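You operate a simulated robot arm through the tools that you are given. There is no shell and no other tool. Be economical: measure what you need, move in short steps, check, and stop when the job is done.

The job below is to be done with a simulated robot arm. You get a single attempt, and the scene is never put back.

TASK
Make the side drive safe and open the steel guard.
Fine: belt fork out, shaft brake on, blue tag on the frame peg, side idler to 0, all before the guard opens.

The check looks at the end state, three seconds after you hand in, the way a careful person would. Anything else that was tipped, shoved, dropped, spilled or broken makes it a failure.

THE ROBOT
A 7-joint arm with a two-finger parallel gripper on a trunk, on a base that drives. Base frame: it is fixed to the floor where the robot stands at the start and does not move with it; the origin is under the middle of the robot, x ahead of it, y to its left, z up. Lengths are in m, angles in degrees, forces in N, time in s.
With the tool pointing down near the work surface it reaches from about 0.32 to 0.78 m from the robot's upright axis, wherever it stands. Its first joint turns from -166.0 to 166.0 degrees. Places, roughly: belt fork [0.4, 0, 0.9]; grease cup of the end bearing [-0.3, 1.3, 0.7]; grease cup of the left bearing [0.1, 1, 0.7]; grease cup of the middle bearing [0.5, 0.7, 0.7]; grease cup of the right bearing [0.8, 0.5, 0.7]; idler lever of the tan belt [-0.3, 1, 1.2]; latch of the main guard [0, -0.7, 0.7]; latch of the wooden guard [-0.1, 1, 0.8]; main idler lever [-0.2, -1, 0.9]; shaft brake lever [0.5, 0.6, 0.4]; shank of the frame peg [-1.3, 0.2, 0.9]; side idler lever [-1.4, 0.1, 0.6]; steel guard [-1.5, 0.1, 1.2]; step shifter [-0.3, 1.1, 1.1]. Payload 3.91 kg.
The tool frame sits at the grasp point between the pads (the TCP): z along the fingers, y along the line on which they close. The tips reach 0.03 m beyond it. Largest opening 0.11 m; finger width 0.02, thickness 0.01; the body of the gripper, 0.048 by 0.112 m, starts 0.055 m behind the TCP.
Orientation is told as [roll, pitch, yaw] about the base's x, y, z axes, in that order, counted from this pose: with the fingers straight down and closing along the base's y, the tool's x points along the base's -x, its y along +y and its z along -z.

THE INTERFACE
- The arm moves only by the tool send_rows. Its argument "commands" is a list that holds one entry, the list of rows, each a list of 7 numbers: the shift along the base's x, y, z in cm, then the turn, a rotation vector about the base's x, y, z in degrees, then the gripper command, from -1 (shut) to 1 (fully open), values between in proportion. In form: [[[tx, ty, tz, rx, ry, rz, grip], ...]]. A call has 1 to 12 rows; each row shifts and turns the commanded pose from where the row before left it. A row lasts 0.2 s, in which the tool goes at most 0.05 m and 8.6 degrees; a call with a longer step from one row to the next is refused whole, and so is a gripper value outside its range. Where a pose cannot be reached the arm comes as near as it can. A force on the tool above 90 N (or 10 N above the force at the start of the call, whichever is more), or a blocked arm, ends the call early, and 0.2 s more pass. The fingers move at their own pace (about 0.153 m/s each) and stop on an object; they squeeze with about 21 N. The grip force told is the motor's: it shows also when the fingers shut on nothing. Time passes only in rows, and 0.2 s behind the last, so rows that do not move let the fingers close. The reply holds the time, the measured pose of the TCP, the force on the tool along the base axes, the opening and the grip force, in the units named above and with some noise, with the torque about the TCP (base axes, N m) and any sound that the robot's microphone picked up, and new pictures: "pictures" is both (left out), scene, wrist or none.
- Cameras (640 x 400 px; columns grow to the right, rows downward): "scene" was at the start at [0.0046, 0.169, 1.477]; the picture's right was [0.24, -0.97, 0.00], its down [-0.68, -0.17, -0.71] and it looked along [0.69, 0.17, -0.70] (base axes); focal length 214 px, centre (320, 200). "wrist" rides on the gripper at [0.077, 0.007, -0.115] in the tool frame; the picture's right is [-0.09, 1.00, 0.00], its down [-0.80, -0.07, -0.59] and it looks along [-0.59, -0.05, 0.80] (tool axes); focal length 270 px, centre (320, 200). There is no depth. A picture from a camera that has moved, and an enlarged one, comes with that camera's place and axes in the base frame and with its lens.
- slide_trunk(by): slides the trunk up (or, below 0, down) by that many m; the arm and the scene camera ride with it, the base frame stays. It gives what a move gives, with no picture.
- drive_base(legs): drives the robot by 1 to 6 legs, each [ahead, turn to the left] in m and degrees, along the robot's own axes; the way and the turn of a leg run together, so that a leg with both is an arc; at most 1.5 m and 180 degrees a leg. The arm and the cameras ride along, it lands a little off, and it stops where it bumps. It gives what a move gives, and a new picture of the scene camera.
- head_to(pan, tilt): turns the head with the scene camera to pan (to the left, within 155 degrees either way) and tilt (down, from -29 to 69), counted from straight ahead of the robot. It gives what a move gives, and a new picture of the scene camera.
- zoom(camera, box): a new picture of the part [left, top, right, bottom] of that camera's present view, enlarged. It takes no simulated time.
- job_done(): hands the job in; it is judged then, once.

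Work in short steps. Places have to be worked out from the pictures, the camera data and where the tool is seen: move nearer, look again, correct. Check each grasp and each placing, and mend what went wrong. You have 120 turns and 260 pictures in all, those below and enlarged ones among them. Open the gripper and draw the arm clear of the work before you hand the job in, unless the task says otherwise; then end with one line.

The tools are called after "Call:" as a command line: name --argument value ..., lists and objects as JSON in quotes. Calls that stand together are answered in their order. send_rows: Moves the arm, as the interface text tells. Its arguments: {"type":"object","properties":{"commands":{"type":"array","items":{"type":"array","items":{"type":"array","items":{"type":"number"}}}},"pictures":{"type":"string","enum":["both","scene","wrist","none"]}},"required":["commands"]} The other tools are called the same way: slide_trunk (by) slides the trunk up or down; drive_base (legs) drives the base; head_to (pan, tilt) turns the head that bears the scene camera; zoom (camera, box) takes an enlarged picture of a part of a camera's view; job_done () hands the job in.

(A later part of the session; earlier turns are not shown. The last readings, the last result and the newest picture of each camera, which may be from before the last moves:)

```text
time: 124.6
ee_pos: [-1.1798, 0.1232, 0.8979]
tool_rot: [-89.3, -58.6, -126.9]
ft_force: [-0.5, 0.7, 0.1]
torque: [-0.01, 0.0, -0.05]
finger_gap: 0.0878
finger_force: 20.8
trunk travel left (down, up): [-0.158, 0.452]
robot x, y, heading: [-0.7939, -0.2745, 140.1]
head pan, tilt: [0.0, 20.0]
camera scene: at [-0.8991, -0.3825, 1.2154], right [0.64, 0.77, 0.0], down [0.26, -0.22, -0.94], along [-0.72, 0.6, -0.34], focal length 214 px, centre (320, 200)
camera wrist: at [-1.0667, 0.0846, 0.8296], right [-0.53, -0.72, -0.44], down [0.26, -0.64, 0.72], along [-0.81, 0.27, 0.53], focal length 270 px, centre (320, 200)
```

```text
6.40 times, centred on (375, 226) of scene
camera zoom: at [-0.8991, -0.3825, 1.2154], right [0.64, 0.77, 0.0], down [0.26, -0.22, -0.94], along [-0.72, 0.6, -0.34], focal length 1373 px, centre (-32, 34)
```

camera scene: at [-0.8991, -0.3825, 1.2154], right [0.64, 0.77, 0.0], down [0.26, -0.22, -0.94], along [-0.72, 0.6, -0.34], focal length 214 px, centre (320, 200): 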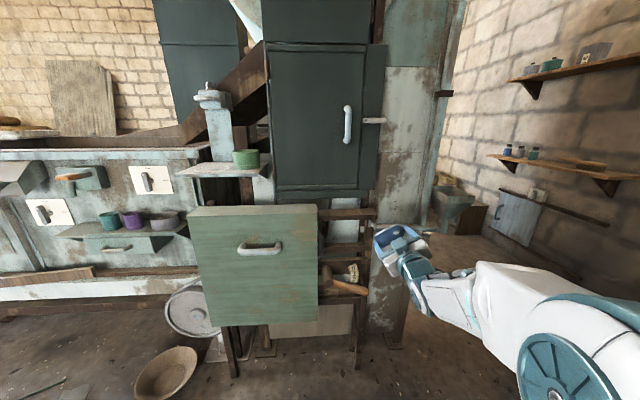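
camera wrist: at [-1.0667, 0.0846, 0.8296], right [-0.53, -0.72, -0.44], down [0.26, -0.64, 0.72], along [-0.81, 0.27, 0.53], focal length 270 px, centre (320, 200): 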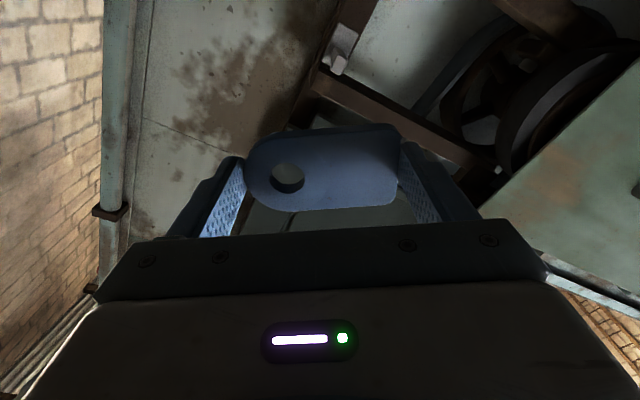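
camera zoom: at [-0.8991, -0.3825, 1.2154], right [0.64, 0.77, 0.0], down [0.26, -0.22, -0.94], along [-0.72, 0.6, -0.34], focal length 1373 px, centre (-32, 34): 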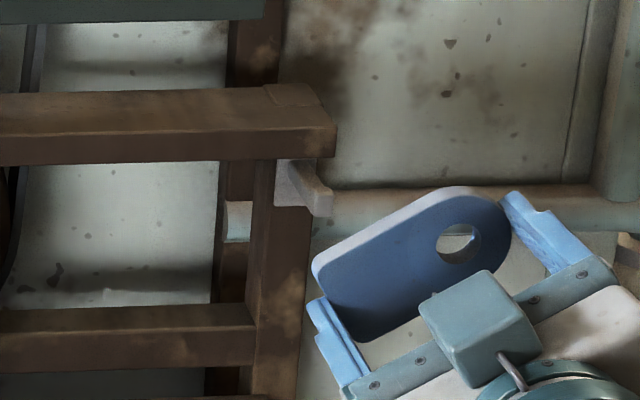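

The wrist now sees the peg from below, clear of the tag. I zoom for a precise fix.

Call:
zoom --camera "wrist" --box '[270, 0, 430, 100]'

Call:
zoom --camera "scene" --box '[355, 205, 405, 237]'

```text
4.00 times, centred on (350, 50) of wrist
camera zoom: at [-1.0667, 0.0846, 0.8296], right [-0.53, -0.72, -0.44], down [0.26, -0.64, 0.72], along [-0.81, 0.27, 0.53], focal length 1081 px, centre (200, 800)
```

zoom: 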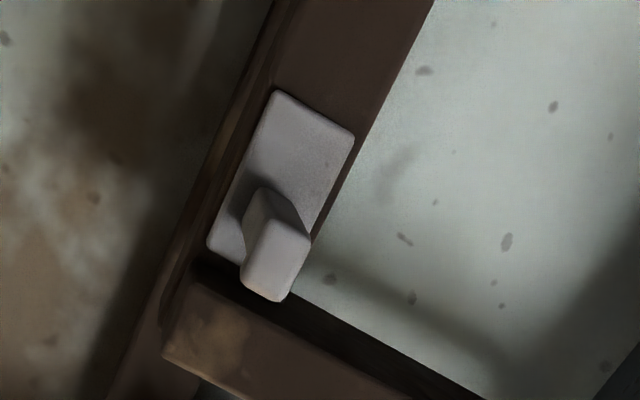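

```text
12.50 times, centred on (380, 221) of scene
camera zoom: at [-0.8991, -0.3825, 1.2154], right [0.64, 0.77, 0.0], down [0.26, -0.22, -0.94], along [-0.72, 0.6, -0.34], focal length 2681 px, centre (-430, -62)
```

zoom: 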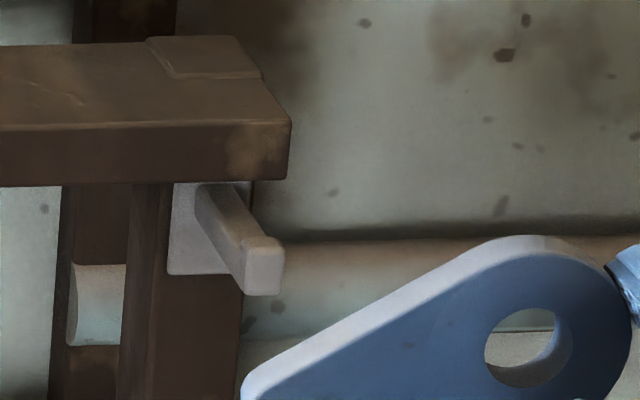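

Peg end face centre is well fixed at (-1.303, 0.215, 0.864); the tag hole is at about (-1.181, 0.146, 0.911). I move the hole to 3 cm in front of the peg and re-check.

Call:
send_rows --commands '[[[0, 0, -2.4, 0, 0, 0, -1], [0, 0, -2.3, 0, 0, 0, -1], [-3.2, 1.7, 0, 0, 0, 0, -1], [-3.3, 1.7, 0, 0, 0, 0, -1], [-3.3, 1.7, 0, 0, 0, 0, -1], [0, 0, 0, 0, 0, 0, -1]]]' --pictures "none"

Call:
zoom --camera "scene" --box '[355, 205, 405, 237]'

Call:
zoom --camera "wrist" --box '[220, 80, 420, 220]'

```text
time: 126.0
ee_pos: [-1.2784, 0.1754, 0.851]
tool_rot: [-89.4, -58.6, -127.0]
ft_force: [-0.2, -0.5, 0.1]
torque: [-0.01, 0.0, 0.0]
finger_gap: 0.0878
finger_force: 21.1
trunk travel left (down, up): [-0.158, 0.452]
robot x, y, heading: [-0.7949, -0.2762, 140.5]
head pan, tilt: [0.0, 20.0]
```

```text
12.50 times, centred on (380, 221) of scene
camera zoom: at [-0.8992, -0.3825, 1.2154], right [0.64, 0.77, 0.0], down [0.26, -0.22, -0.94], along [-0.72, 0.6, -0.34], focal length 2681 px, centre (-430, -62)
```

zoom: 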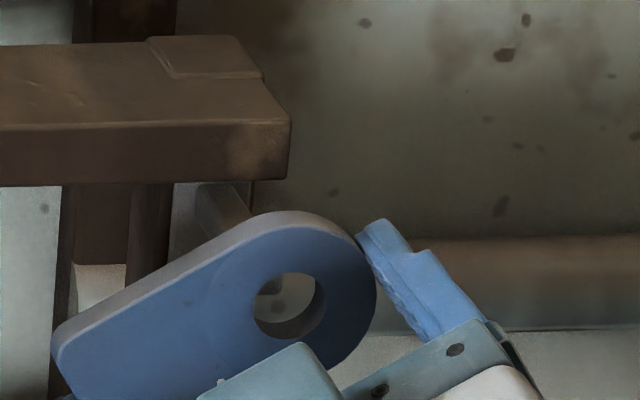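

```text
2.86 times, centred on (320, 150) of wrist
camera zoom: at [-1.1661, 0.1361, 0.783], right [-0.53, -0.72, -0.45], down [0.26, -0.64, 0.72], along [-0.81, 0.27, 0.53], focal length 772 px, centre (320, 343)
```

zoom: 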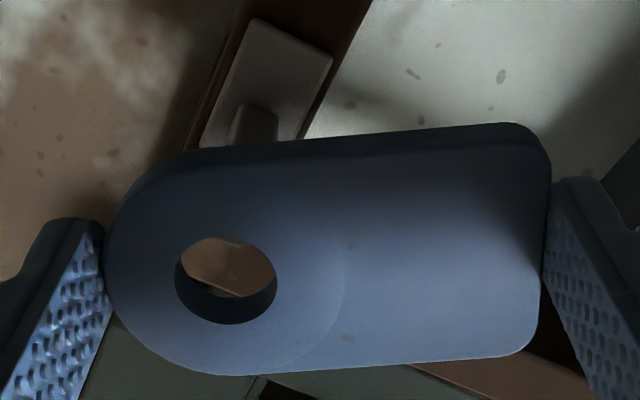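

Alignment is within about 3 mm by both views. I advance 1.2 cm, nudging 1.5 mm right, and look again.

Call:
send_rows --commands '[[[-0.43, 0.45, 0, 0, 0, 0, -1], [-0.48, 0.36, 0, 0, 0, 0, -1], [0, 0, 0, 0, 0, 0, -1]]]' --pictures "none"

Call:
zoom --camera "scene" --box '[355, 205, 405, 237]'

Call:
zoom --camera "wrist" --box '[220, 80, 420, 220]'

```text
time: 126.8
ee_pos: [-1.288, 0.183, 0.8498]
tool_rot: [-89.3, -58.5, -126.9]
ft_force: [-0.4, -0.7, 0.1]
torque: [0.01, 0.01, -0.03]
finger_gap: 0.0877
finger_force: 21.0
trunk travel left (down, up): [-0.158, 0.452]
robot x, y, heading: [-0.7922, -0.2786, 140.1]
head pan, tilt: [0.0, 20.0]
```

```text
12.50 times, centred on (380, 221) of scene
camera zoom: at [-0.8992, -0.3825, 1.2154], right [0.64, 0.77, 0.0], down [0.26, -0.22, -0.94], along [-0.72, 0.6, -0.34], focal length 2681 px, centre (-430, -62)
```

zoom: 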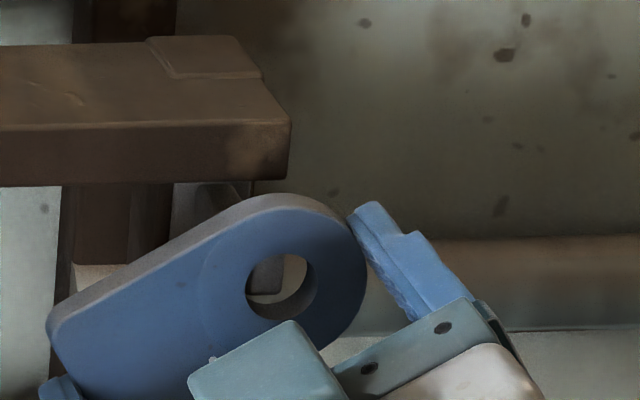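

```text
2.86 times, centred on (320, 150) of wrist
camera zoom: at [-1.1745, 0.1439, 0.7829], right [-0.53, -0.72, -0.45], down [0.26, -0.64, 0.72], along [-0.81, 0.26, 0.53], focal length 772 px, centre (320, 343)
```

zoom: 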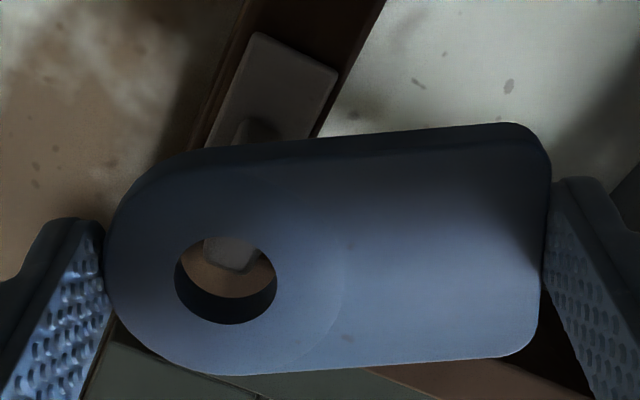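

Solving both views: hole centre ~1.4 mm high, laterally on target, 1.3 cm to go to the peg tip. I lower 1 mm and slip the hole over the tip.

Call:
send_rows --commands '[[[0, 0, -0.1, 0, 0, 0, -1], [-0.4, 0.3, 0, 0, 0, 0, -1], [-0.4, 0.3, 0, 0, 0, 0, -1], [0, 0, 0, 0, 0, 0, -1]]]' --pictures "none"

Call:
zoom --camera "scene" --box '[355, 205, 405, 237]'

Call:
zoom --camera "wrist" --box '[220, 80, 420, 220]'

```text
time: 127.8
ee_pos: [-1.2959, 0.1897, 0.8501]
tool_rot: [-89.3, -58.4, -126.9]
ft_force: [-0.4, -0.4, 0.0]
torque: [0.02, -0.02, 0.02]
finger_gap: 0.0882
finger_force: 21.1
trunk travel left (down, up): [-0.158, 0.452]
robot x, y, heading: [-0.7911, -0.274, 140.3]
head pan, tilt: [0.0, 20.0]
```

```text
12.50 times, centred on (380, 221) of scene
camera zoom: at [-0.8992, -0.3825, 1.2154], right [0.64, 0.77, 0.0], down [0.26, -0.22, -0.94], along [-0.72, 0.6, -0.34], focal length 2681 px, centre (-430, -62)
```

zoom: 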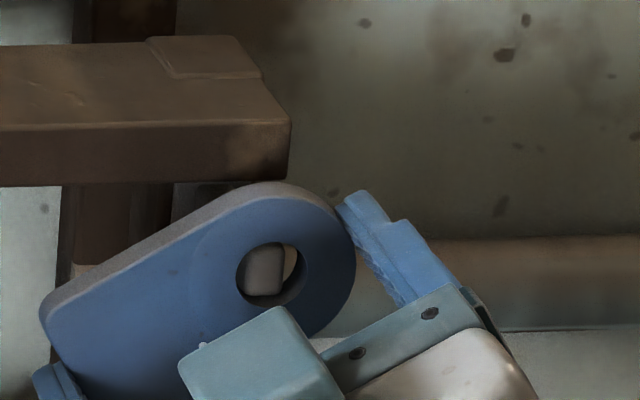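

```text
2.86 times, centred on (320, 150) of wrist
camera zoom: at [-1.1822, 0.15, 0.7817], right [-0.53, -0.72, -0.45], down [0.26, -0.64, 0.72], along [-0.81, 0.27, 0.53], focal length 772 px, centre (320, 343)
```

zoom: 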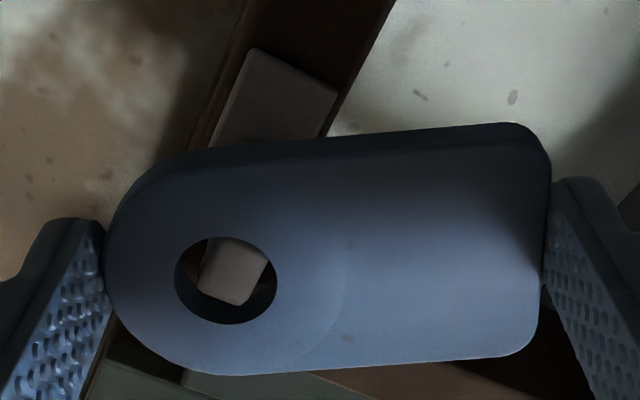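

The peg end now fills the hole's middle in both views, no contact force. I advance another 1 cm.

Call:
send_rows --commands '[[[-0.4, 0.3, 0, 0, 0, 0, -1], [-0.4, 0.3, 0, 0, 0, 0, -1], [0, 0, 0, 0, 0, 0, -1]]]' --pictures "none"

Call:
zoom --camera "scene" --box '[355, 205, 405, 237]'

Call:
zoom --camera "wrist" --box '[220, 80, 420, 220]'

```text
time: 128.6
ee_pos: [-1.3028, 0.196, 0.8494]
tool_rot: [-89.3, -58.6, -127.1]
ft_force: [0.1, -0.6, -0.5]
torque: [0.01, 0.0, -0.03]
finger_gap: 0.088
finger_force: 20.7
trunk travel left (down, up): [-0.158, 0.452]
robot x, y, heading: [-0.7965, -0.2754, 140.0]
head pan, tilt: [0.0, 20.0]
```

```text
12.50 times, centred on (380, 221) of scene
camera zoom: at [-0.8992, -0.3825, 1.2154], right [0.64, 0.77, 0.0], down [0.26, -0.22, -0.94], along [-0.72, 0.6, -0.34], focal length 2681 px, centre (-430, -62)
```

zoom: 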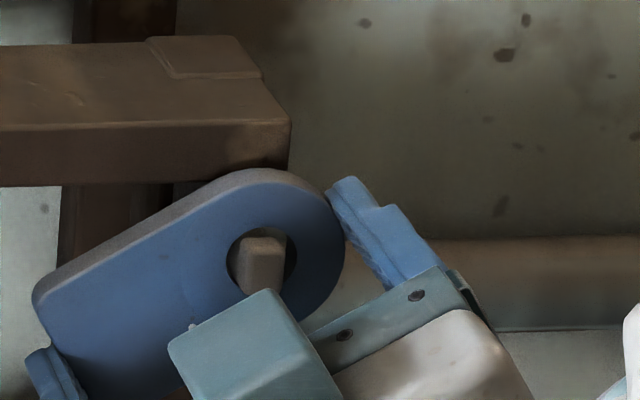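

```text
2.86 times, centred on (320, 150) of wrist
camera zoom: at [-1.19, 0.1558, 0.7817], right [-0.53, -0.72, -0.45], down [0.26, -0.64, 0.72], along [-0.81, 0.27, 0.53], focal length 772 px, centre (320, 343)
```

zoom: 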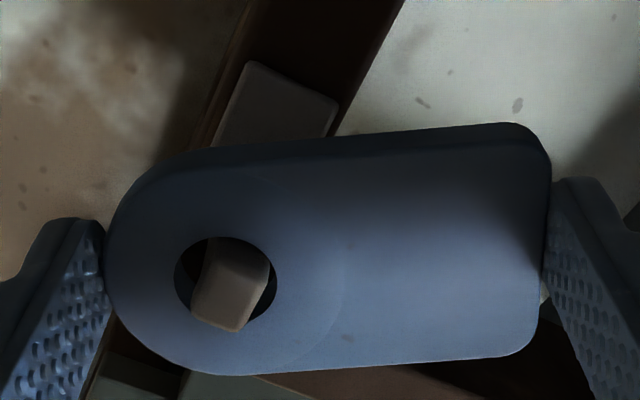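

The peg end is through the hole with no contact. I advance 0.9 cm more to get well behind the lip.

Call:
send_rows --commands '[[[-0.4, 0.3, 0, 0, 0, 0, -1], [-0.32, 0.24, 0, 0, 0, 0, -1], [0, 0, 0, 0, 0, 0, -1]]]' --pictures "none"

Call:
zoom --camera "scene" --box '[355, 205, 405, 237]'

Call:
zoom --camera "wrist" --box '[220, 80, 420, 220]'

```text
time: 129.4
ee_pos: [-1.3104, 0.2006, 0.85]
tool_rot: [-89.3, -58.5, -126.9]
ft_force: [0.0, 0.5, 0.1]
torque: [0.01, -0.02, 0.04]
finger_gap: 0.0879
finger_force: 20.8
trunk travel left (down, up): [-0.158, 0.452]
robot x, y, heading: [-0.794, -0.2819, 140.2]
head pan, tilt: [0.0, 20.0]
```

```text
12.50 times, centred on (380, 221) of scene
camera zoom: at [-0.8992, -0.3825, 1.2154], right [0.64, 0.77, 0.0], down [0.26, -0.22, -0.94], along [-0.72, 0.6, -0.34], focal length 2681 px, centre (-430, -62)
```

zoom: 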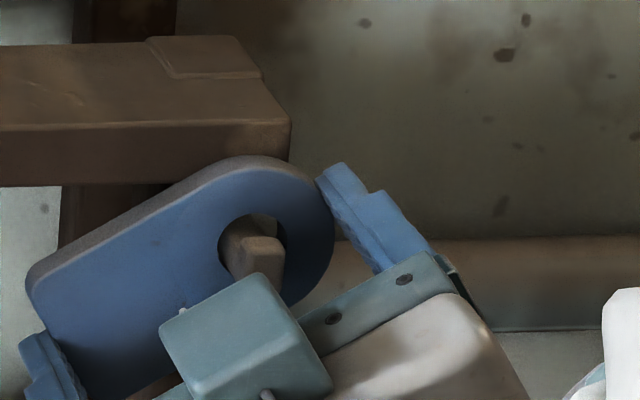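

```text
2.86 times, centred on (320, 150) of wrist
camera zoom: at [-1.1971, 0.1609, 0.7818], right [-0.53, -0.72, -0.45], down [0.26, -0.64, 0.72], along [-0.81, 0.26, 0.53], focal length 772 px, centre (320, 343)
```

zoom: 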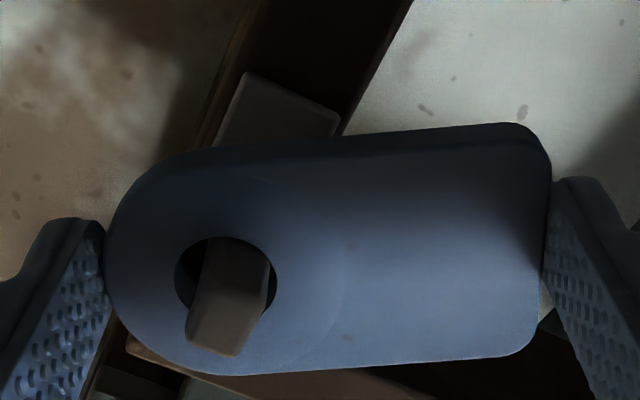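

The lip is clearly in front of the tag now. I lower ~6 mm so the hole rests on the peg behind the lip.

Call:
send_rows --commands '[[[0, 0, -0.3, 0, 0, 0, -1], [0, 0, -0.25, 0, 0, 0, -1], [0, 0, 0, 0, 0, 0, -1]]]' --pictures "none"

Call:
zoom --camera "scene" --box '[355, 205, 405, 237]'

Call:
zoom --camera "wrist" --box '[220, 80, 420, 220]'

```text
time: 130.2
ee_pos: [-1.3104, 0.2002, 0.8432]
tool_rot: [-89.2, -58.5, -127.0]
ft_force: [0.1, 0.9, -0.6]
torque: [0.02, -0.03, -0.05]
finger_gap: 0.0876
finger_force: 20.6
trunk travel left (down, up): [-0.158, 0.452]
robot x, y, heading: [-0.7929, -0.2784, 140.0]
head pan, tilt: [0.0, 20.0]
```

```text
12.50 times, centred on (380, 221) of scene
camera zoom: at [-0.8992, -0.3825, 1.2154], right [0.64, 0.77, 0.0], down [0.26, -0.22, -0.94], along [-0.72, 0.6, -0.34], focal length 2681 px, centre (-430, -62)
```

zoom: 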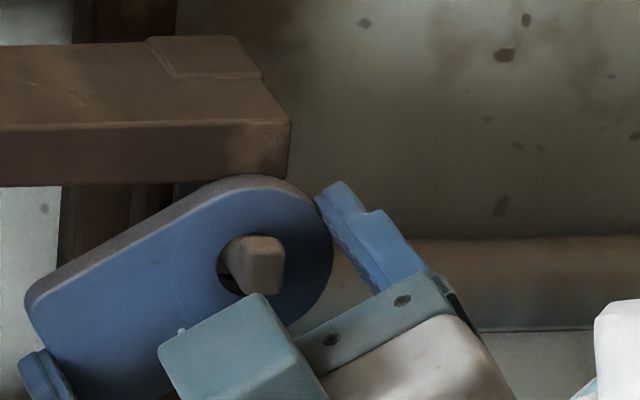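

```text
2.86 times, centred on (320, 150) of wrist
camera zoom: at [-1.1969, 0.1609, 0.7758], right [-0.53, -0.72, -0.45], down [0.26, -0.64, 0.72], along [-0.81, 0.27, 0.53], focal length 772 px, centre (320, 343)
```

zoom: 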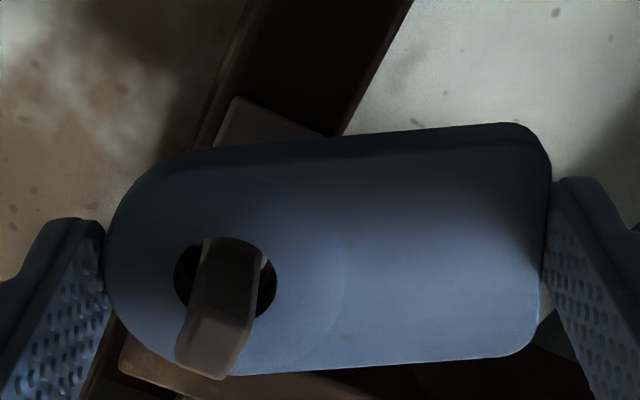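

Still no contact and the tag top is under the rail level. I push 0.5 cm deeper and then open the fingers.

Call:
send_rows --commands '[[[-0.4, 0.3, -0.1, 0, 0, 0, -1], [0, 0, 0, 0, 0, 0, -1], [0, 0, 0, 0, 0, 0, -0.2], [0, 0, 0, 0, 0, 0, 1], [0, 0, 0, 0, 0, 0, 1], [0, 0, 0, 0, 0, 0, 1]]]' --pictures "none"

Call:
zoom --camera "scene" --box '[345, 205, 415, 250]'

Call:
zoom --camera "wrist" --box '[180, 60, 460, 240]'

```text
time: 131.6
ee_pos: [-1.3122, 0.2029, 0.8439]
tool_rot: [-89.3, -58.5, -126.8]
ft_force: [-0.8, 0.4, 0.1]
torque: [0.0, -0.01, 0.02]
finger_gap: 0.1099
finger_force: 0.1
trunk travel left (down, up): [-0.158, 0.452]
robot x, y, heading: [-0.7936, -0.2742, 140.3]
head pan, tilt: [0.0, 20.0]
```

```text
8.89 times, centred on (380, 228) of scene
camera zoom: at [-0.8992, -0.3825, 1.2154], right [0.64, 0.77, 0.0], down [0.26, -0.22, -0.94], along [-0.72, 0.6, -0.34], focal length 1906 px, centre (-213, -44)
```

zoom: 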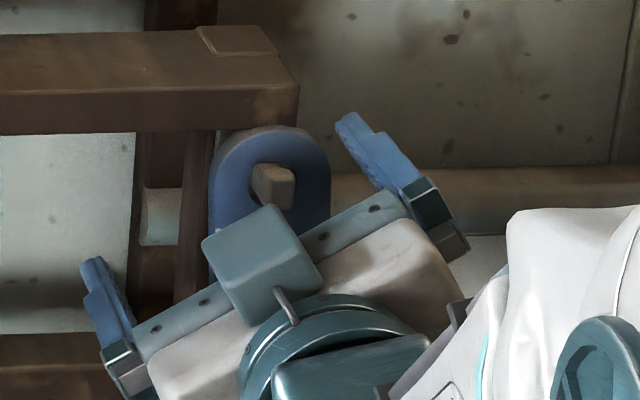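

```text
2.22 times, centred on (320, 150) of wrist
camera zoom: at [-1.2008, 0.1638, 0.7754], right [-0.53, -0.72, -0.45], down [0.26, -0.64, 0.72], along [-0.81, 0.27, 0.53], focal length 601 px, centre (320, 311)
```

zoom: 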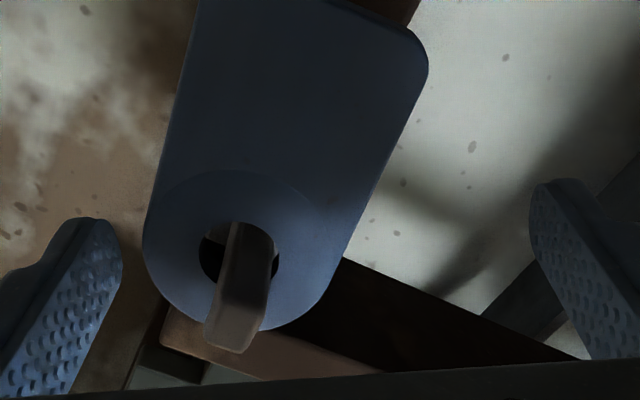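

The tag hangs upright on the frame peg behind the lip. I retreat straight back.

Call:
send_rows --commands '[[[0.8, -0.6, 0, 0, 0, 0, 1], [1.6, -1.2, 0, 0, 0, 0, 1], [2.4, -1.8, 0, 0, 0, 0, 1], [3.2, -2.4, 0, 0, 0, 0, 1], [2.4, -1.8, 0, 0, 0, 0, 1], [0, 0, 0, 0, 0, 0, 1]]]'

Call:
zoom --camera "scene" --box '[310, 200, 400, 310]'

```text
time: 133.0
ee_pos: [-1.2094, 0.1244, 0.8434]
tool_rot: [-89.3, -58.5, -126.9]
ft_force: [-0.3, -0.2, -0.2]
torque: [0.0, 0.01, -0.01]
finger_gap: 0.1101
finger_force: 0.0
trunk travel left (down, up): [-0.158, 0.452]
robot x, y, heading: [-0.7925, -0.2775, 140.2]
head pan, tilt: [0.0, 20.0]
camera scene: at [-0.8991, -0.3826, 1.2154], right [0.64, 0.77, 0.0], down [0.26, -0.22, -0.94], along [-0.72, 0.6, -0.34], focal length 214 px, centre (320, 200)
camera wrist: at [-1.0962, 0.0851, 0.7751], right [-0.53, -0.72, -0.45], down [0.26, -0.64, 0.72], along [-0.81, 0.26, 0.53], focal length 270 px, centre (320, 200)
```

scene: 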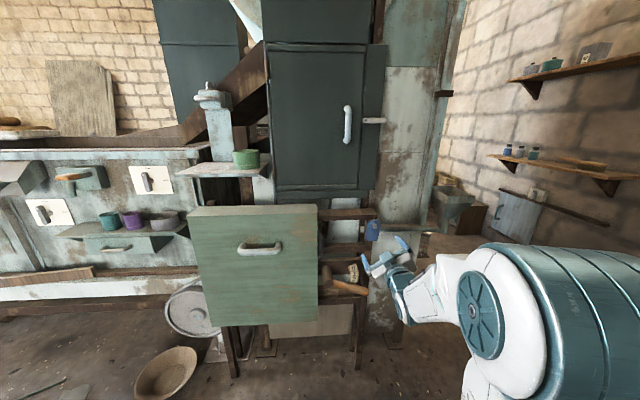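
wrist: 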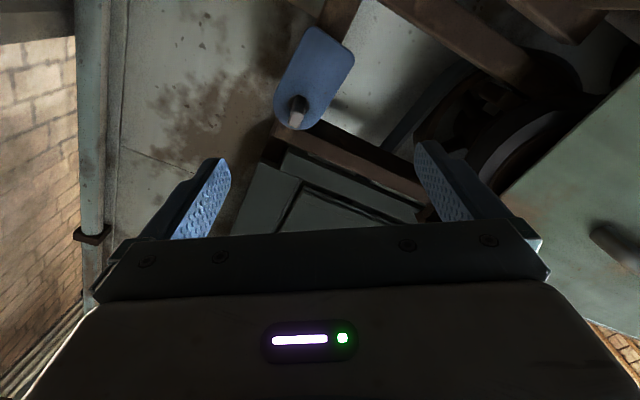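

```text
3.64 times, centred on (355, 255) of scene
camera zoom: at [-0.8991, -0.3826, 1.2154], right [0.64, 0.77, 0.0], down [0.26, -0.22, -0.94], along [-0.72, 0.6, -0.34], focal length 780 px, centre (193, 0)
```

zoom: 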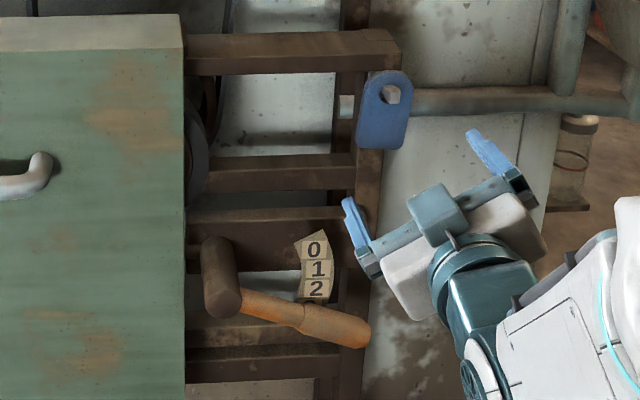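

Next the side idler: its pivot is near (-1.41, 0.105, 0.60) and the handle points down-right to about (-1.32, 0.23, 0.54). I lower the trunk, then roll the tool back so the fingers close vertically, and descend in front of the handle for a look.

Call:
slide_trunk --by -0.15

Call:
send_rows --commands '[[[0, 0, 0, 6.85, -5.05, 0, 1], [0, 0, 0, 6.85, -5.05, 0, 1], [0, 0, -1, 6.85, -5.05, 0, 1], [0, 0, -2, 6.85, -5.05, 0, 1], [0, 0, -2, 6.85, -5.05, 0, 1], [0, 0, -2, 6.85, -5.05, 0, 1], [0, 0, -2, 6.85, -5.05, 0, 1], [0, 0, -2, 0, 0, 0, 1], [0, 0, 0, 0, 0, 0, 1]]]'

```text
time: 134.8
ee_pos: [-1.2098, 0.1247, 0.6931]
tool_rot: [-89.3, -58.5, -126.9]
ft_force: [-0.4, 0.9, -0.8]
torque: [0.01, -0.03, -0.02]
finger_gap: 0.1099
finger_force: 0.0
trunk travel left (down, up): [-0.008, 0.602]
robot x, y, heading: [-0.792, -0.2784, 140.1]
head pan, tilt: [0.0, 20.0]
```

```text
time: 136.8
ee_pos: [-1.2101, 0.125, 0.5827]
tool_rot: [-89.6, 1.1, -126.7]
ft_force: [-0.3, 0.0, -0.3]
torque: [0.03, -0.02, 0.04]
finger_gap: 0.1098
finger_force: 0.1
trunk travel left (down, up): [-0.008, 0.602]
robot x, y, heading: [-0.791, -0.276, 140.2]
head pan, tilt: [0.0, 20.0]
camera scene: at [-0.8991, -0.3825, 1.0654], right [0.64, 0.77, 0.0], down [0.26, -0.22, -0.94], along [-0.72, 0.6, -0.34], focal length 214 px, centre (320, 200)
camera wrist: at [-1.0718, 0.1185, 0.5782], right [-0.04, -0.06, -1.0], down [0.0, -1.0, 0.06], along [-1.0, 0.0, 0.04], focal length 270 px, centre (320, 200)
```

scene: 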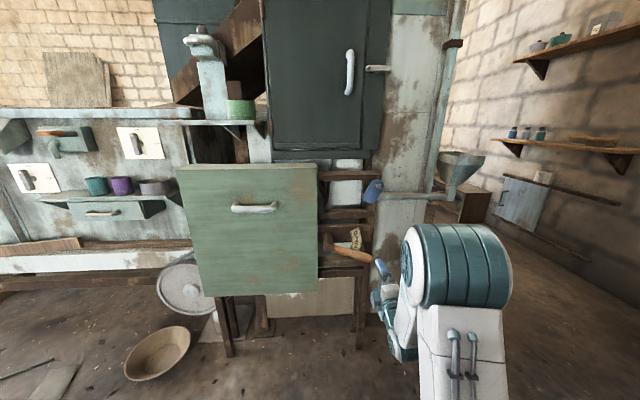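
wrist: 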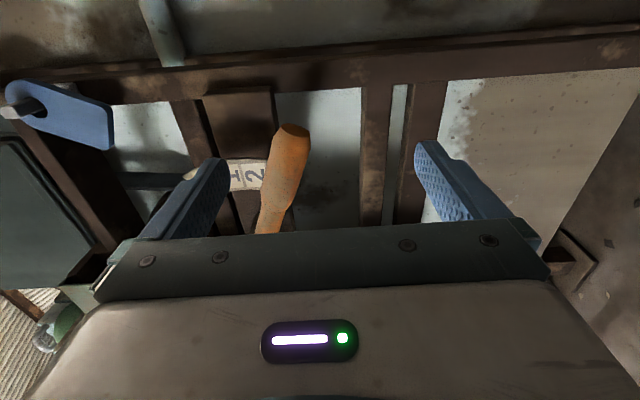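

Call:
zoom --camera "scene" --box '[300, 200, 400, 275]'

Call:
zoom --camera "wrist" --box '[180, 80, 380, 240]'

```text
5.33 times, centred on (350, 238) of scene
camera zoom: at [-0.8991, -0.3825, 1.0654], right [0.64, 0.77, 0.0], down [0.26, -0.22, -0.94], along [-0.72, 0.6, -0.34], focal length 1144 px, centre (160, 0)
```

zoom: 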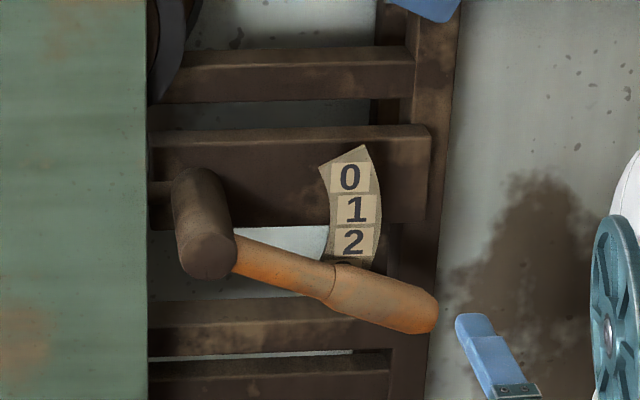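

```text
2.50 times, centred on (280, 160) of wrist
camera zoom: at [-1.0718, 0.1185, 0.5782], right [-0.04, -0.06, -1.0], down [0.0, -1.0, 0.06], along [-1.0, 0.0, 0.04], focal length 676 px, centre (420, 300)
```

zoom: 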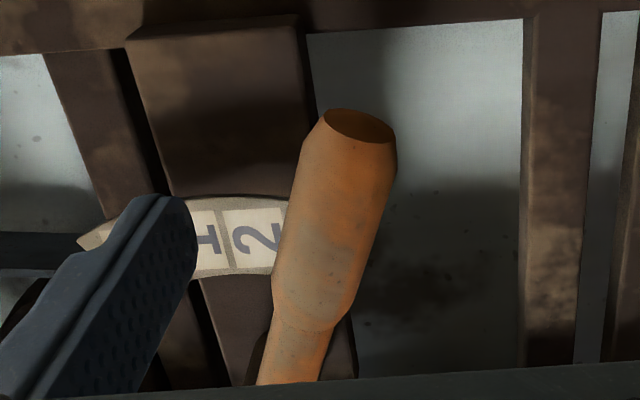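

The scale reads 0-1-2-(3) with the lever at the bottom (3), angle about -23°; the grip point is near n=-1.135, z=0.615. I align the fingers across the handle and approach partway.

Call:
send_rows --commands '[[[-1.2, -1.6, 1.6, -6.25, 4.6, 0, 1], [-1.1, -1.6, 1.6, -6.25, 4.6, 0, 1], [0, 0, 0, -6.25, 4.6, 0, 1], [-1.6, 1.2, 0, 0, 0, 0, 1], [-1.6, 1.2, 0, 0, 0, 0, 1], [0, 0, 0, 0, 0, 0, 1]]]'

Call:
zoom --camera "scene" --box '[300, 200, 400, 275]'

```text
time: 138.2
ee_pos: [-1.2652, 0.1171, 0.6156]
tool_rot: [-89.6, -22.1, -126.7]
ft_force: [0.7, 0.8, -0.3]
torque: [-0.03, 0.02, -0.01]
finger_gap: 0.1098
finger_force: 0.0
trunk travel left (down, up): [-0.008, 0.602]
robot x, y, heading: [-0.7937, -0.2762, 140.0]
head pan, tilt: [0.0, 20.0]
camera scene: at [-0.8991, -0.3825, 1.0654], right [0.64, 0.77, 0.0], down [0.26, -0.22, -0.94], along [-0.72, 0.6, -0.34], focal length 214 px, centre (320, 200)
camera wrist: at [-1.1316, 0.1049, 0.5811], right [-0.27, -0.37, -0.89], down [0.05, -0.93, 0.37], along [-0.96, 0.06, 0.27], focal length 270 px, centre (320, 200)
```

scene: 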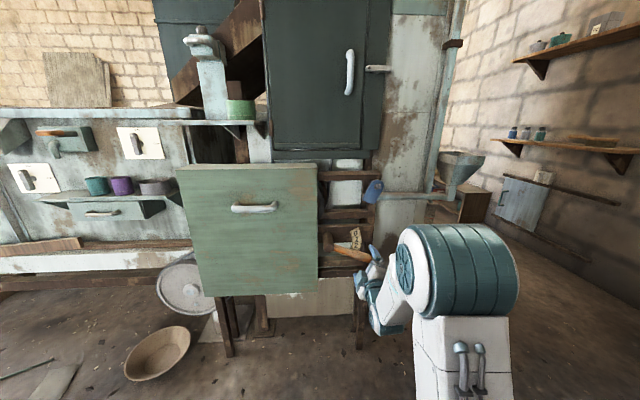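
wrist: 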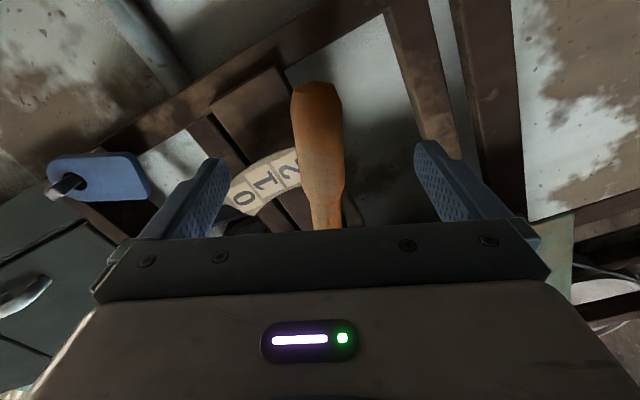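

```text
5.33 times, centred on (350, 238) of scene
camera zoom: at [-0.8991, -0.3825, 1.0654], right [0.64, 0.77, 0.0], down [0.26, -0.22, -0.94], along [-0.72, 0.6, -0.34], focal length 1144 px, centre (160, 0)
```

zoom: 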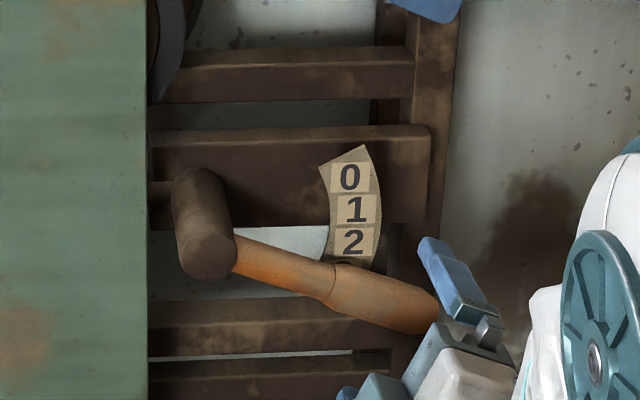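

The handle is centred between the fingers. I advance 4 cm and close.

Call:
send_rows --commands '[[[-1.6, 1.2, 0, 0, 0, 0, 1], [-1.5, 1.1, 0, 0, 0, 0, 1], [0, 0, 0, 0, 0, 0, 1], [0, 0, 0, 0, 0, 0, -1], [0, 0, 0, 0, 0, 0, -1], [0, 0, 0, 0, 0, 0, -1]]]'

Call:
zoom --camera "scene" --box '[300, 200, 400, 275]'

```text
time: 139.6
ee_pos: [-1.2956, 0.1416, 0.6151]
tool_rot: [-89.5, -22.2, -126.7]
ft_force: [-2.1, 1.3, 0.8]
torque: [0.19, -0.08, -0.01]
finger_gap: 0.0316
finger_force: 45.1
trunk travel left (down, up): [-0.008, 0.602]
robot x, y, heading: [-0.7941, -0.2783, 140.2]
head pan, tilt: [0.0, 20.0]
camera scene: at [-0.8993, -0.3825, 1.0654], right [0.64, 0.77, 0.0], down [0.26, -0.22, -0.94], along [-0.72, 0.6, -0.34], focal length 214 px, centre (320, 200)
camera wrist: at [-1.1629, 0.1278, 0.5814], right [-0.27, -0.37, -0.89], down [0.05, -0.93, 0.37], along [-0.96, 0.06, 0.27], focal length 270 px, centre (320, 200)
```

scene: 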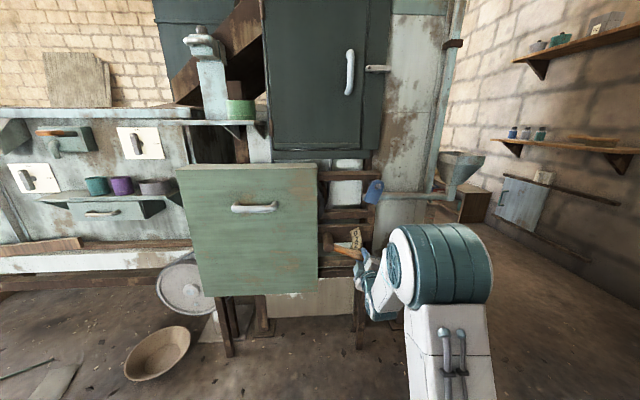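
wrist: 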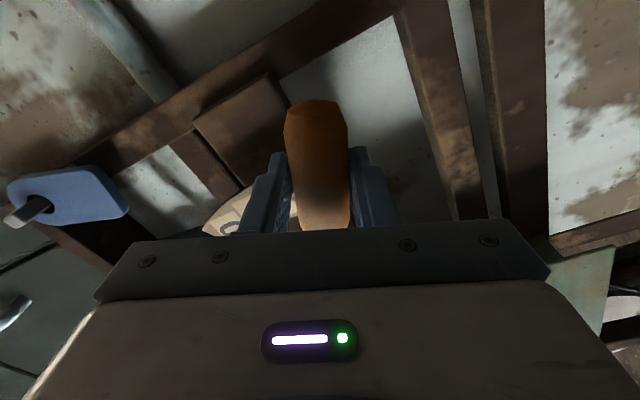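

```text
5.33 times, centred on (350, 238) of scene
camera zoom: at [-0.8993, -0.3825, 1.0654], right [0.64, 0.77, 0.0], down [0.26, -0.22, -0.94], along [-0.72, 0.6, -0.34], focal length 1144 px, centre (160, 0)
```

zoom: 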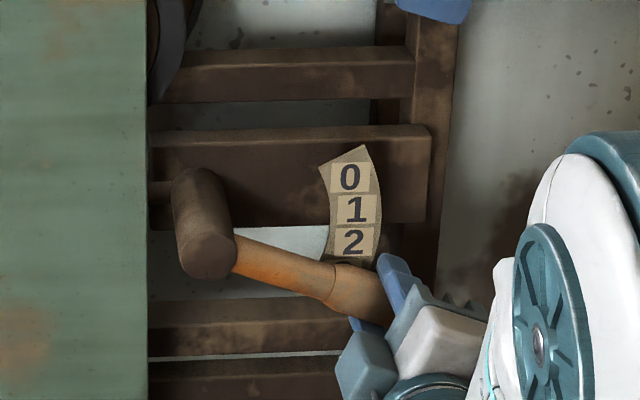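

Grip is firm (31.6 mm) at R ≈ 0.13 m. I swing the lever up 21° along its arc and check.

Call:
send_rows --commands '[[[0.33, 0.44, 1.5, 5.6, -4.15, 0, -1], [0.21, 0.28, 1.56, 5.6, -4.15, 0, -1], [0.1, 0.14, 1.59, 5.6, -4.15, 0, -1], [0, 0, 0, 0, 0, 0, -1]]]' --pictures "none"

Call:
zoom --camera "scene" --box '[300, 200, 400, 275]'

```text
time: 140.6
ee_pos: [-1.2901, 0.1471, 0.66]
tool_rot: [-89.6, -1.1, -126.5]
ft_force: [-6.5, -2.1, -5.1]
torque: [0.24, -0.49, -0.03]
finger_gap: 0.0316
finger_force: 45.1
trunk travel left (down, up): [-0.008, 0.602]
robot x, y, heading: [-0.7937, -0.2796, 140.3]
head pan, tilt: [0.0, 20.0]
```

```text
5.33 times, centred on (350, 238) of scene
camera zoom: at [-0.8999, -0.3825, 1.0653], right [0.64, 0.77, 0.0], down [0.26, -0.22, -0.94], along [-0.72, 0.6, -0.34], focal length 1144 px, centre (160, 0)
```

zoom: 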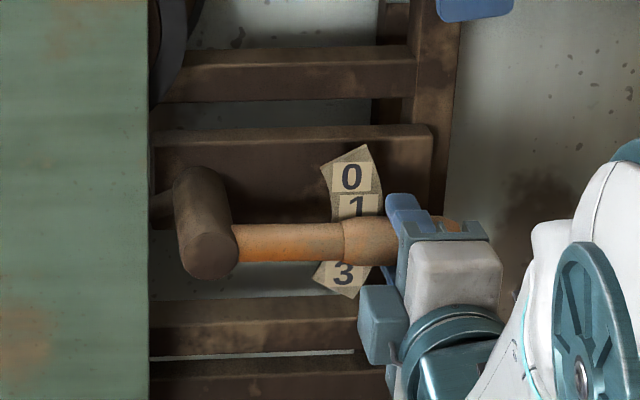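

The lever moves well (now between 1 and 3). But the blue tag seems displaced in the view; I check it.

Call:
zoom --camera "scene" --box '[310, 140, 430, 240]'

Call:
zoom --camera "wrist" --box '[0, 0, 640, 400]'

```text
4.00 times, centred on (370, 190) of scene
camera zoom: at [-0.8999, -0.3825, 1.0653], right [0.64, 0.77, 0.0], down [0.26, -0.22, -0.94], along [-0.72, 0.6, -0.34], focal length 858 px, centre (120, 240)
```

zoom: 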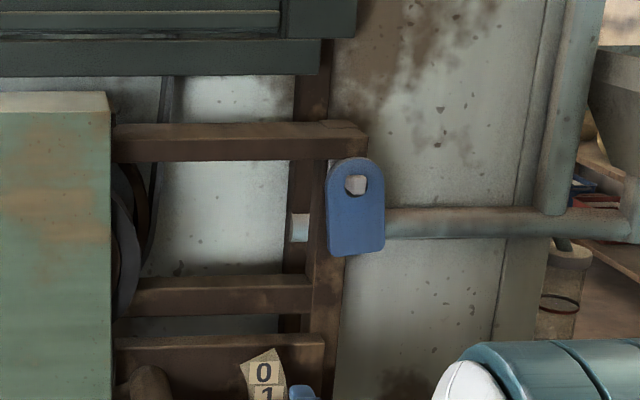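

```text
1.00 times, centred on (320, 200) of wrist (not enlarged: the box is as wide or as high as the picture)
camera zoom: at [-1.1526, 0.1421, 0.6539], right [-0.06, -0.09, -0.99], down [0.0, -1.0, 0.09], along [-1.0, 0.0, 0.06], focal length 270 px, centre (320, 200)
```

zoom: 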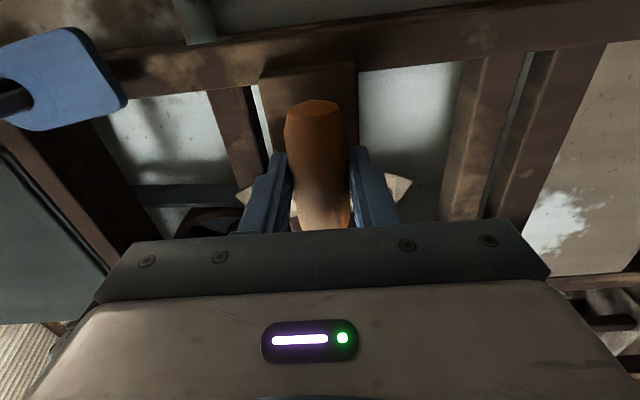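

The tag is fine, hanging plumb on the peg. I continue swinging the lever up about 22.5° toward 0.

Call:
send_rows --commands '[[[-0.02, -0.03, 1.71, 6.0, -4.45, 0, -1], [-0.16, -0.22, 1.7, 6.0, -4.45, 0, -1], [-0.29, -0.39, 1.64, 6.0, -4.45, 0, -1], [0, 0, 0, 0, 0, 0, -1]]]' --pictures "none"

Call:
zoom --camera "scene" --box '[300, 180, 410, 262]'

Call:
zoom --camera "wrist" --box '[0, 0, 640, 400]'

```text
time: 141.6
ee_pos: [-1.295, 0.1419, 0.7066]
tool_rot: [-89.2, 21.2, -126.5]
ft_force: [-6.8, -11.3, -24.7]
torque: [-1.29, 0.39, 0.03]
finger_gap: 0.0318
finger_force: 44.6
trunk travel left (down, up): [-0.008, 0.602]
robot x, y, heading: [-0.7961, -0.2751, 140.4]
head pan, tilt: [0.0, 20.0]
```

```text
4.88 times, centred on (355, 221) of scene
camera zoom: at [-0.9009, -0.3822, 1.0649], right [0.64, 0.77, 0.0], down [0.27, -0.22, -0.94], along [-0.72, 0.6, -0.34], focal length 1046 px, centre (149, 98)
```

zoom: 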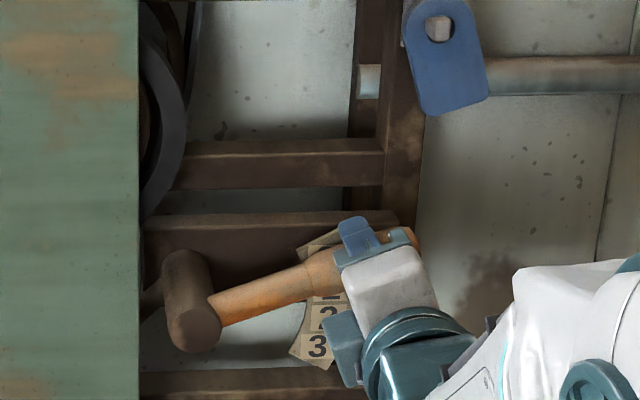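

```text
1.00 times, centred on (320, 200) of wrist (not enlarged: the box is as wide or as high as the picture)
camera zoom: at [-1.1586, 0.1337, 0.7307], right [0.18, 0.21, -0.96], down [0.02, -0.98, -0.21], along [-0.98, 0.02, -0.18], focal length 270 px, centre (320, 200)
```

zoom: 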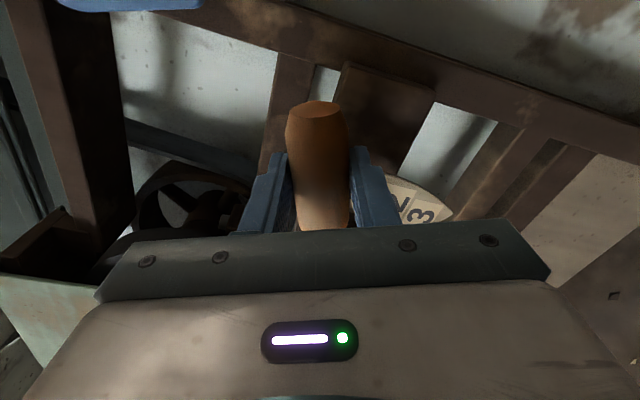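

A 25 N load suggests the 0 stop is reached. I open, back off and look.

Call:
send_rows --commands '[[[0, 0, 0, 0, 0, 0, 0], [0, 0, 0, 0, 0, 0, 0.6], [0, 0, 0, 0, 0, 0, 0.6], [1.6, -1.2, 0, 0, 0, 0, 0.6], [3, -2.2, 0, 0, 0, 0, 0.6], [3, -2.2, 0, 0, 0, 0, 0.6], [2, -1.5, -3, 0, 0, 0, 0.6], [1, -0.7, -4.5, 0, 0, 0, 0.6], [0, 0, -4.5, 0, 0, 0, 0.6], [0, 0, 0, 0, 0, 0, 0.6]]]'

Call:
zoom --camera "scene" --box '[300, 180, 410, 262]'

```text
time: 143.8
ee_pos: [-1.204, 0.0803, 0.5965]
tool_rot: [-89.7, 21.1, -126.8]
ft_force: [-0.4, 1.0, -0.2]
torque: [0.02, -0.02, -0.01]
finger_gap: 0.0881
finger_force: 0.1
out of reach, approached as far as the arm can: row 8, 9
trunk travel left (down, up): [-0.008, 0.602]
robot x, y, heading: [-0.7935, -0.275, 140.2]
head pan, tilt: [0.0, 20.0]
camera scene: at [-0.8991, -0.3827, 1.0654], right [0.64, 0.77, 0.0], down [0.26, -0.22, -0.94], along [-0.72, 0.6, -0.34], focal length 214 px, centre (320, 200)
camera wrist: at [-1.0681, 0.0713, 0.6182], right [0.17, 0.22, -0.96], down [0.01, -0.98, -0.22], along [-0.99, 0.02, -0.17], focal length 270 px, centre (320, 200)
```

scene: 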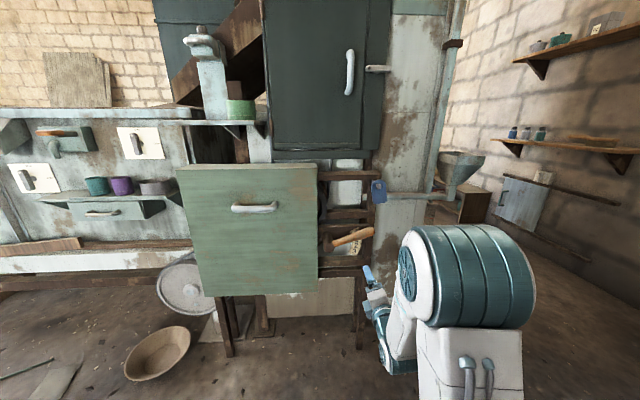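
wrist: 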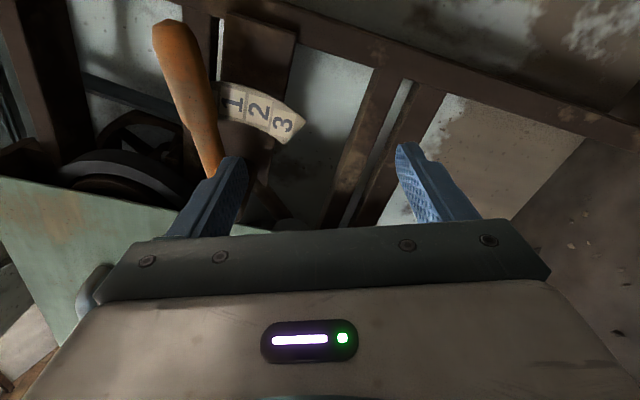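

```text
4.88 times, centred on (355, 221) of scene
camera zoom: at [-0.8991, -0.3827, 1.0654], right [0.64, 0.77, 0.0], down [0.26, -0.22, -0.94], along [-0.72, 0.6, -0.34], focal length 1046 px, centre (149, 98)
```

zoom: 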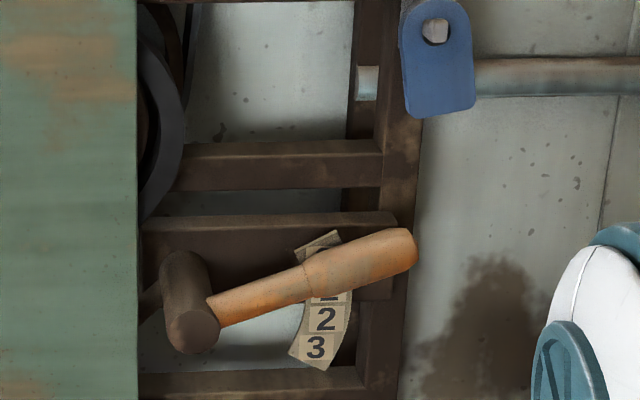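

Geometry puts label 0 at about +16° and the lever at 15–19°. I zoom in from both cameras to confirm.

Call:
zoom --camera "wrist" --box '[120, 0, 340, 200]'

Call:
zoom --camera "scene" --box '[320, 215, 380, 260]'

```text
2.00 times, centred on (230, 100) of wrist
camera zoom: at [-1.0681, 0.0713, 0.6182], right [0.17, 0.22, -0.96], down [0.01, -0.98, -0.22], along [-0.99, 0.02, -0.17], focal length 541 px, centre (500, 400)
```

zoom: 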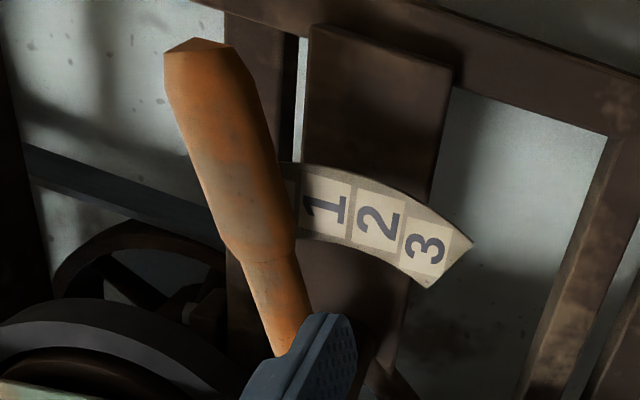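

```text
8.89 times, centred on (350, 238) of scene
camera zoom: at [-0.8991, -0.3827, 1.0654], right [0.64, 0.77, 0.0], down [0.26, -0.22, -0.94], along [-0.72, 0.6, -0.34], focal length 1906 px, centre (53, -133)
```

zoom: 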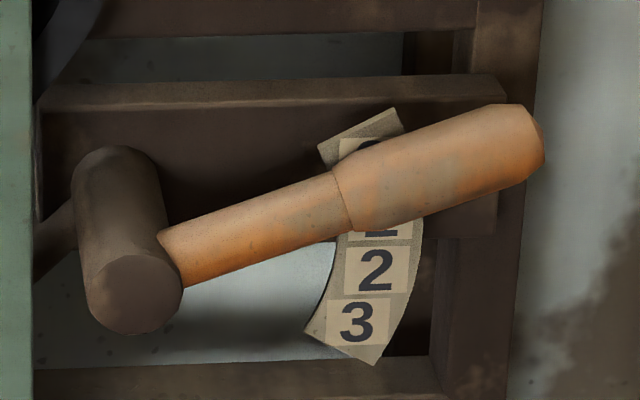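

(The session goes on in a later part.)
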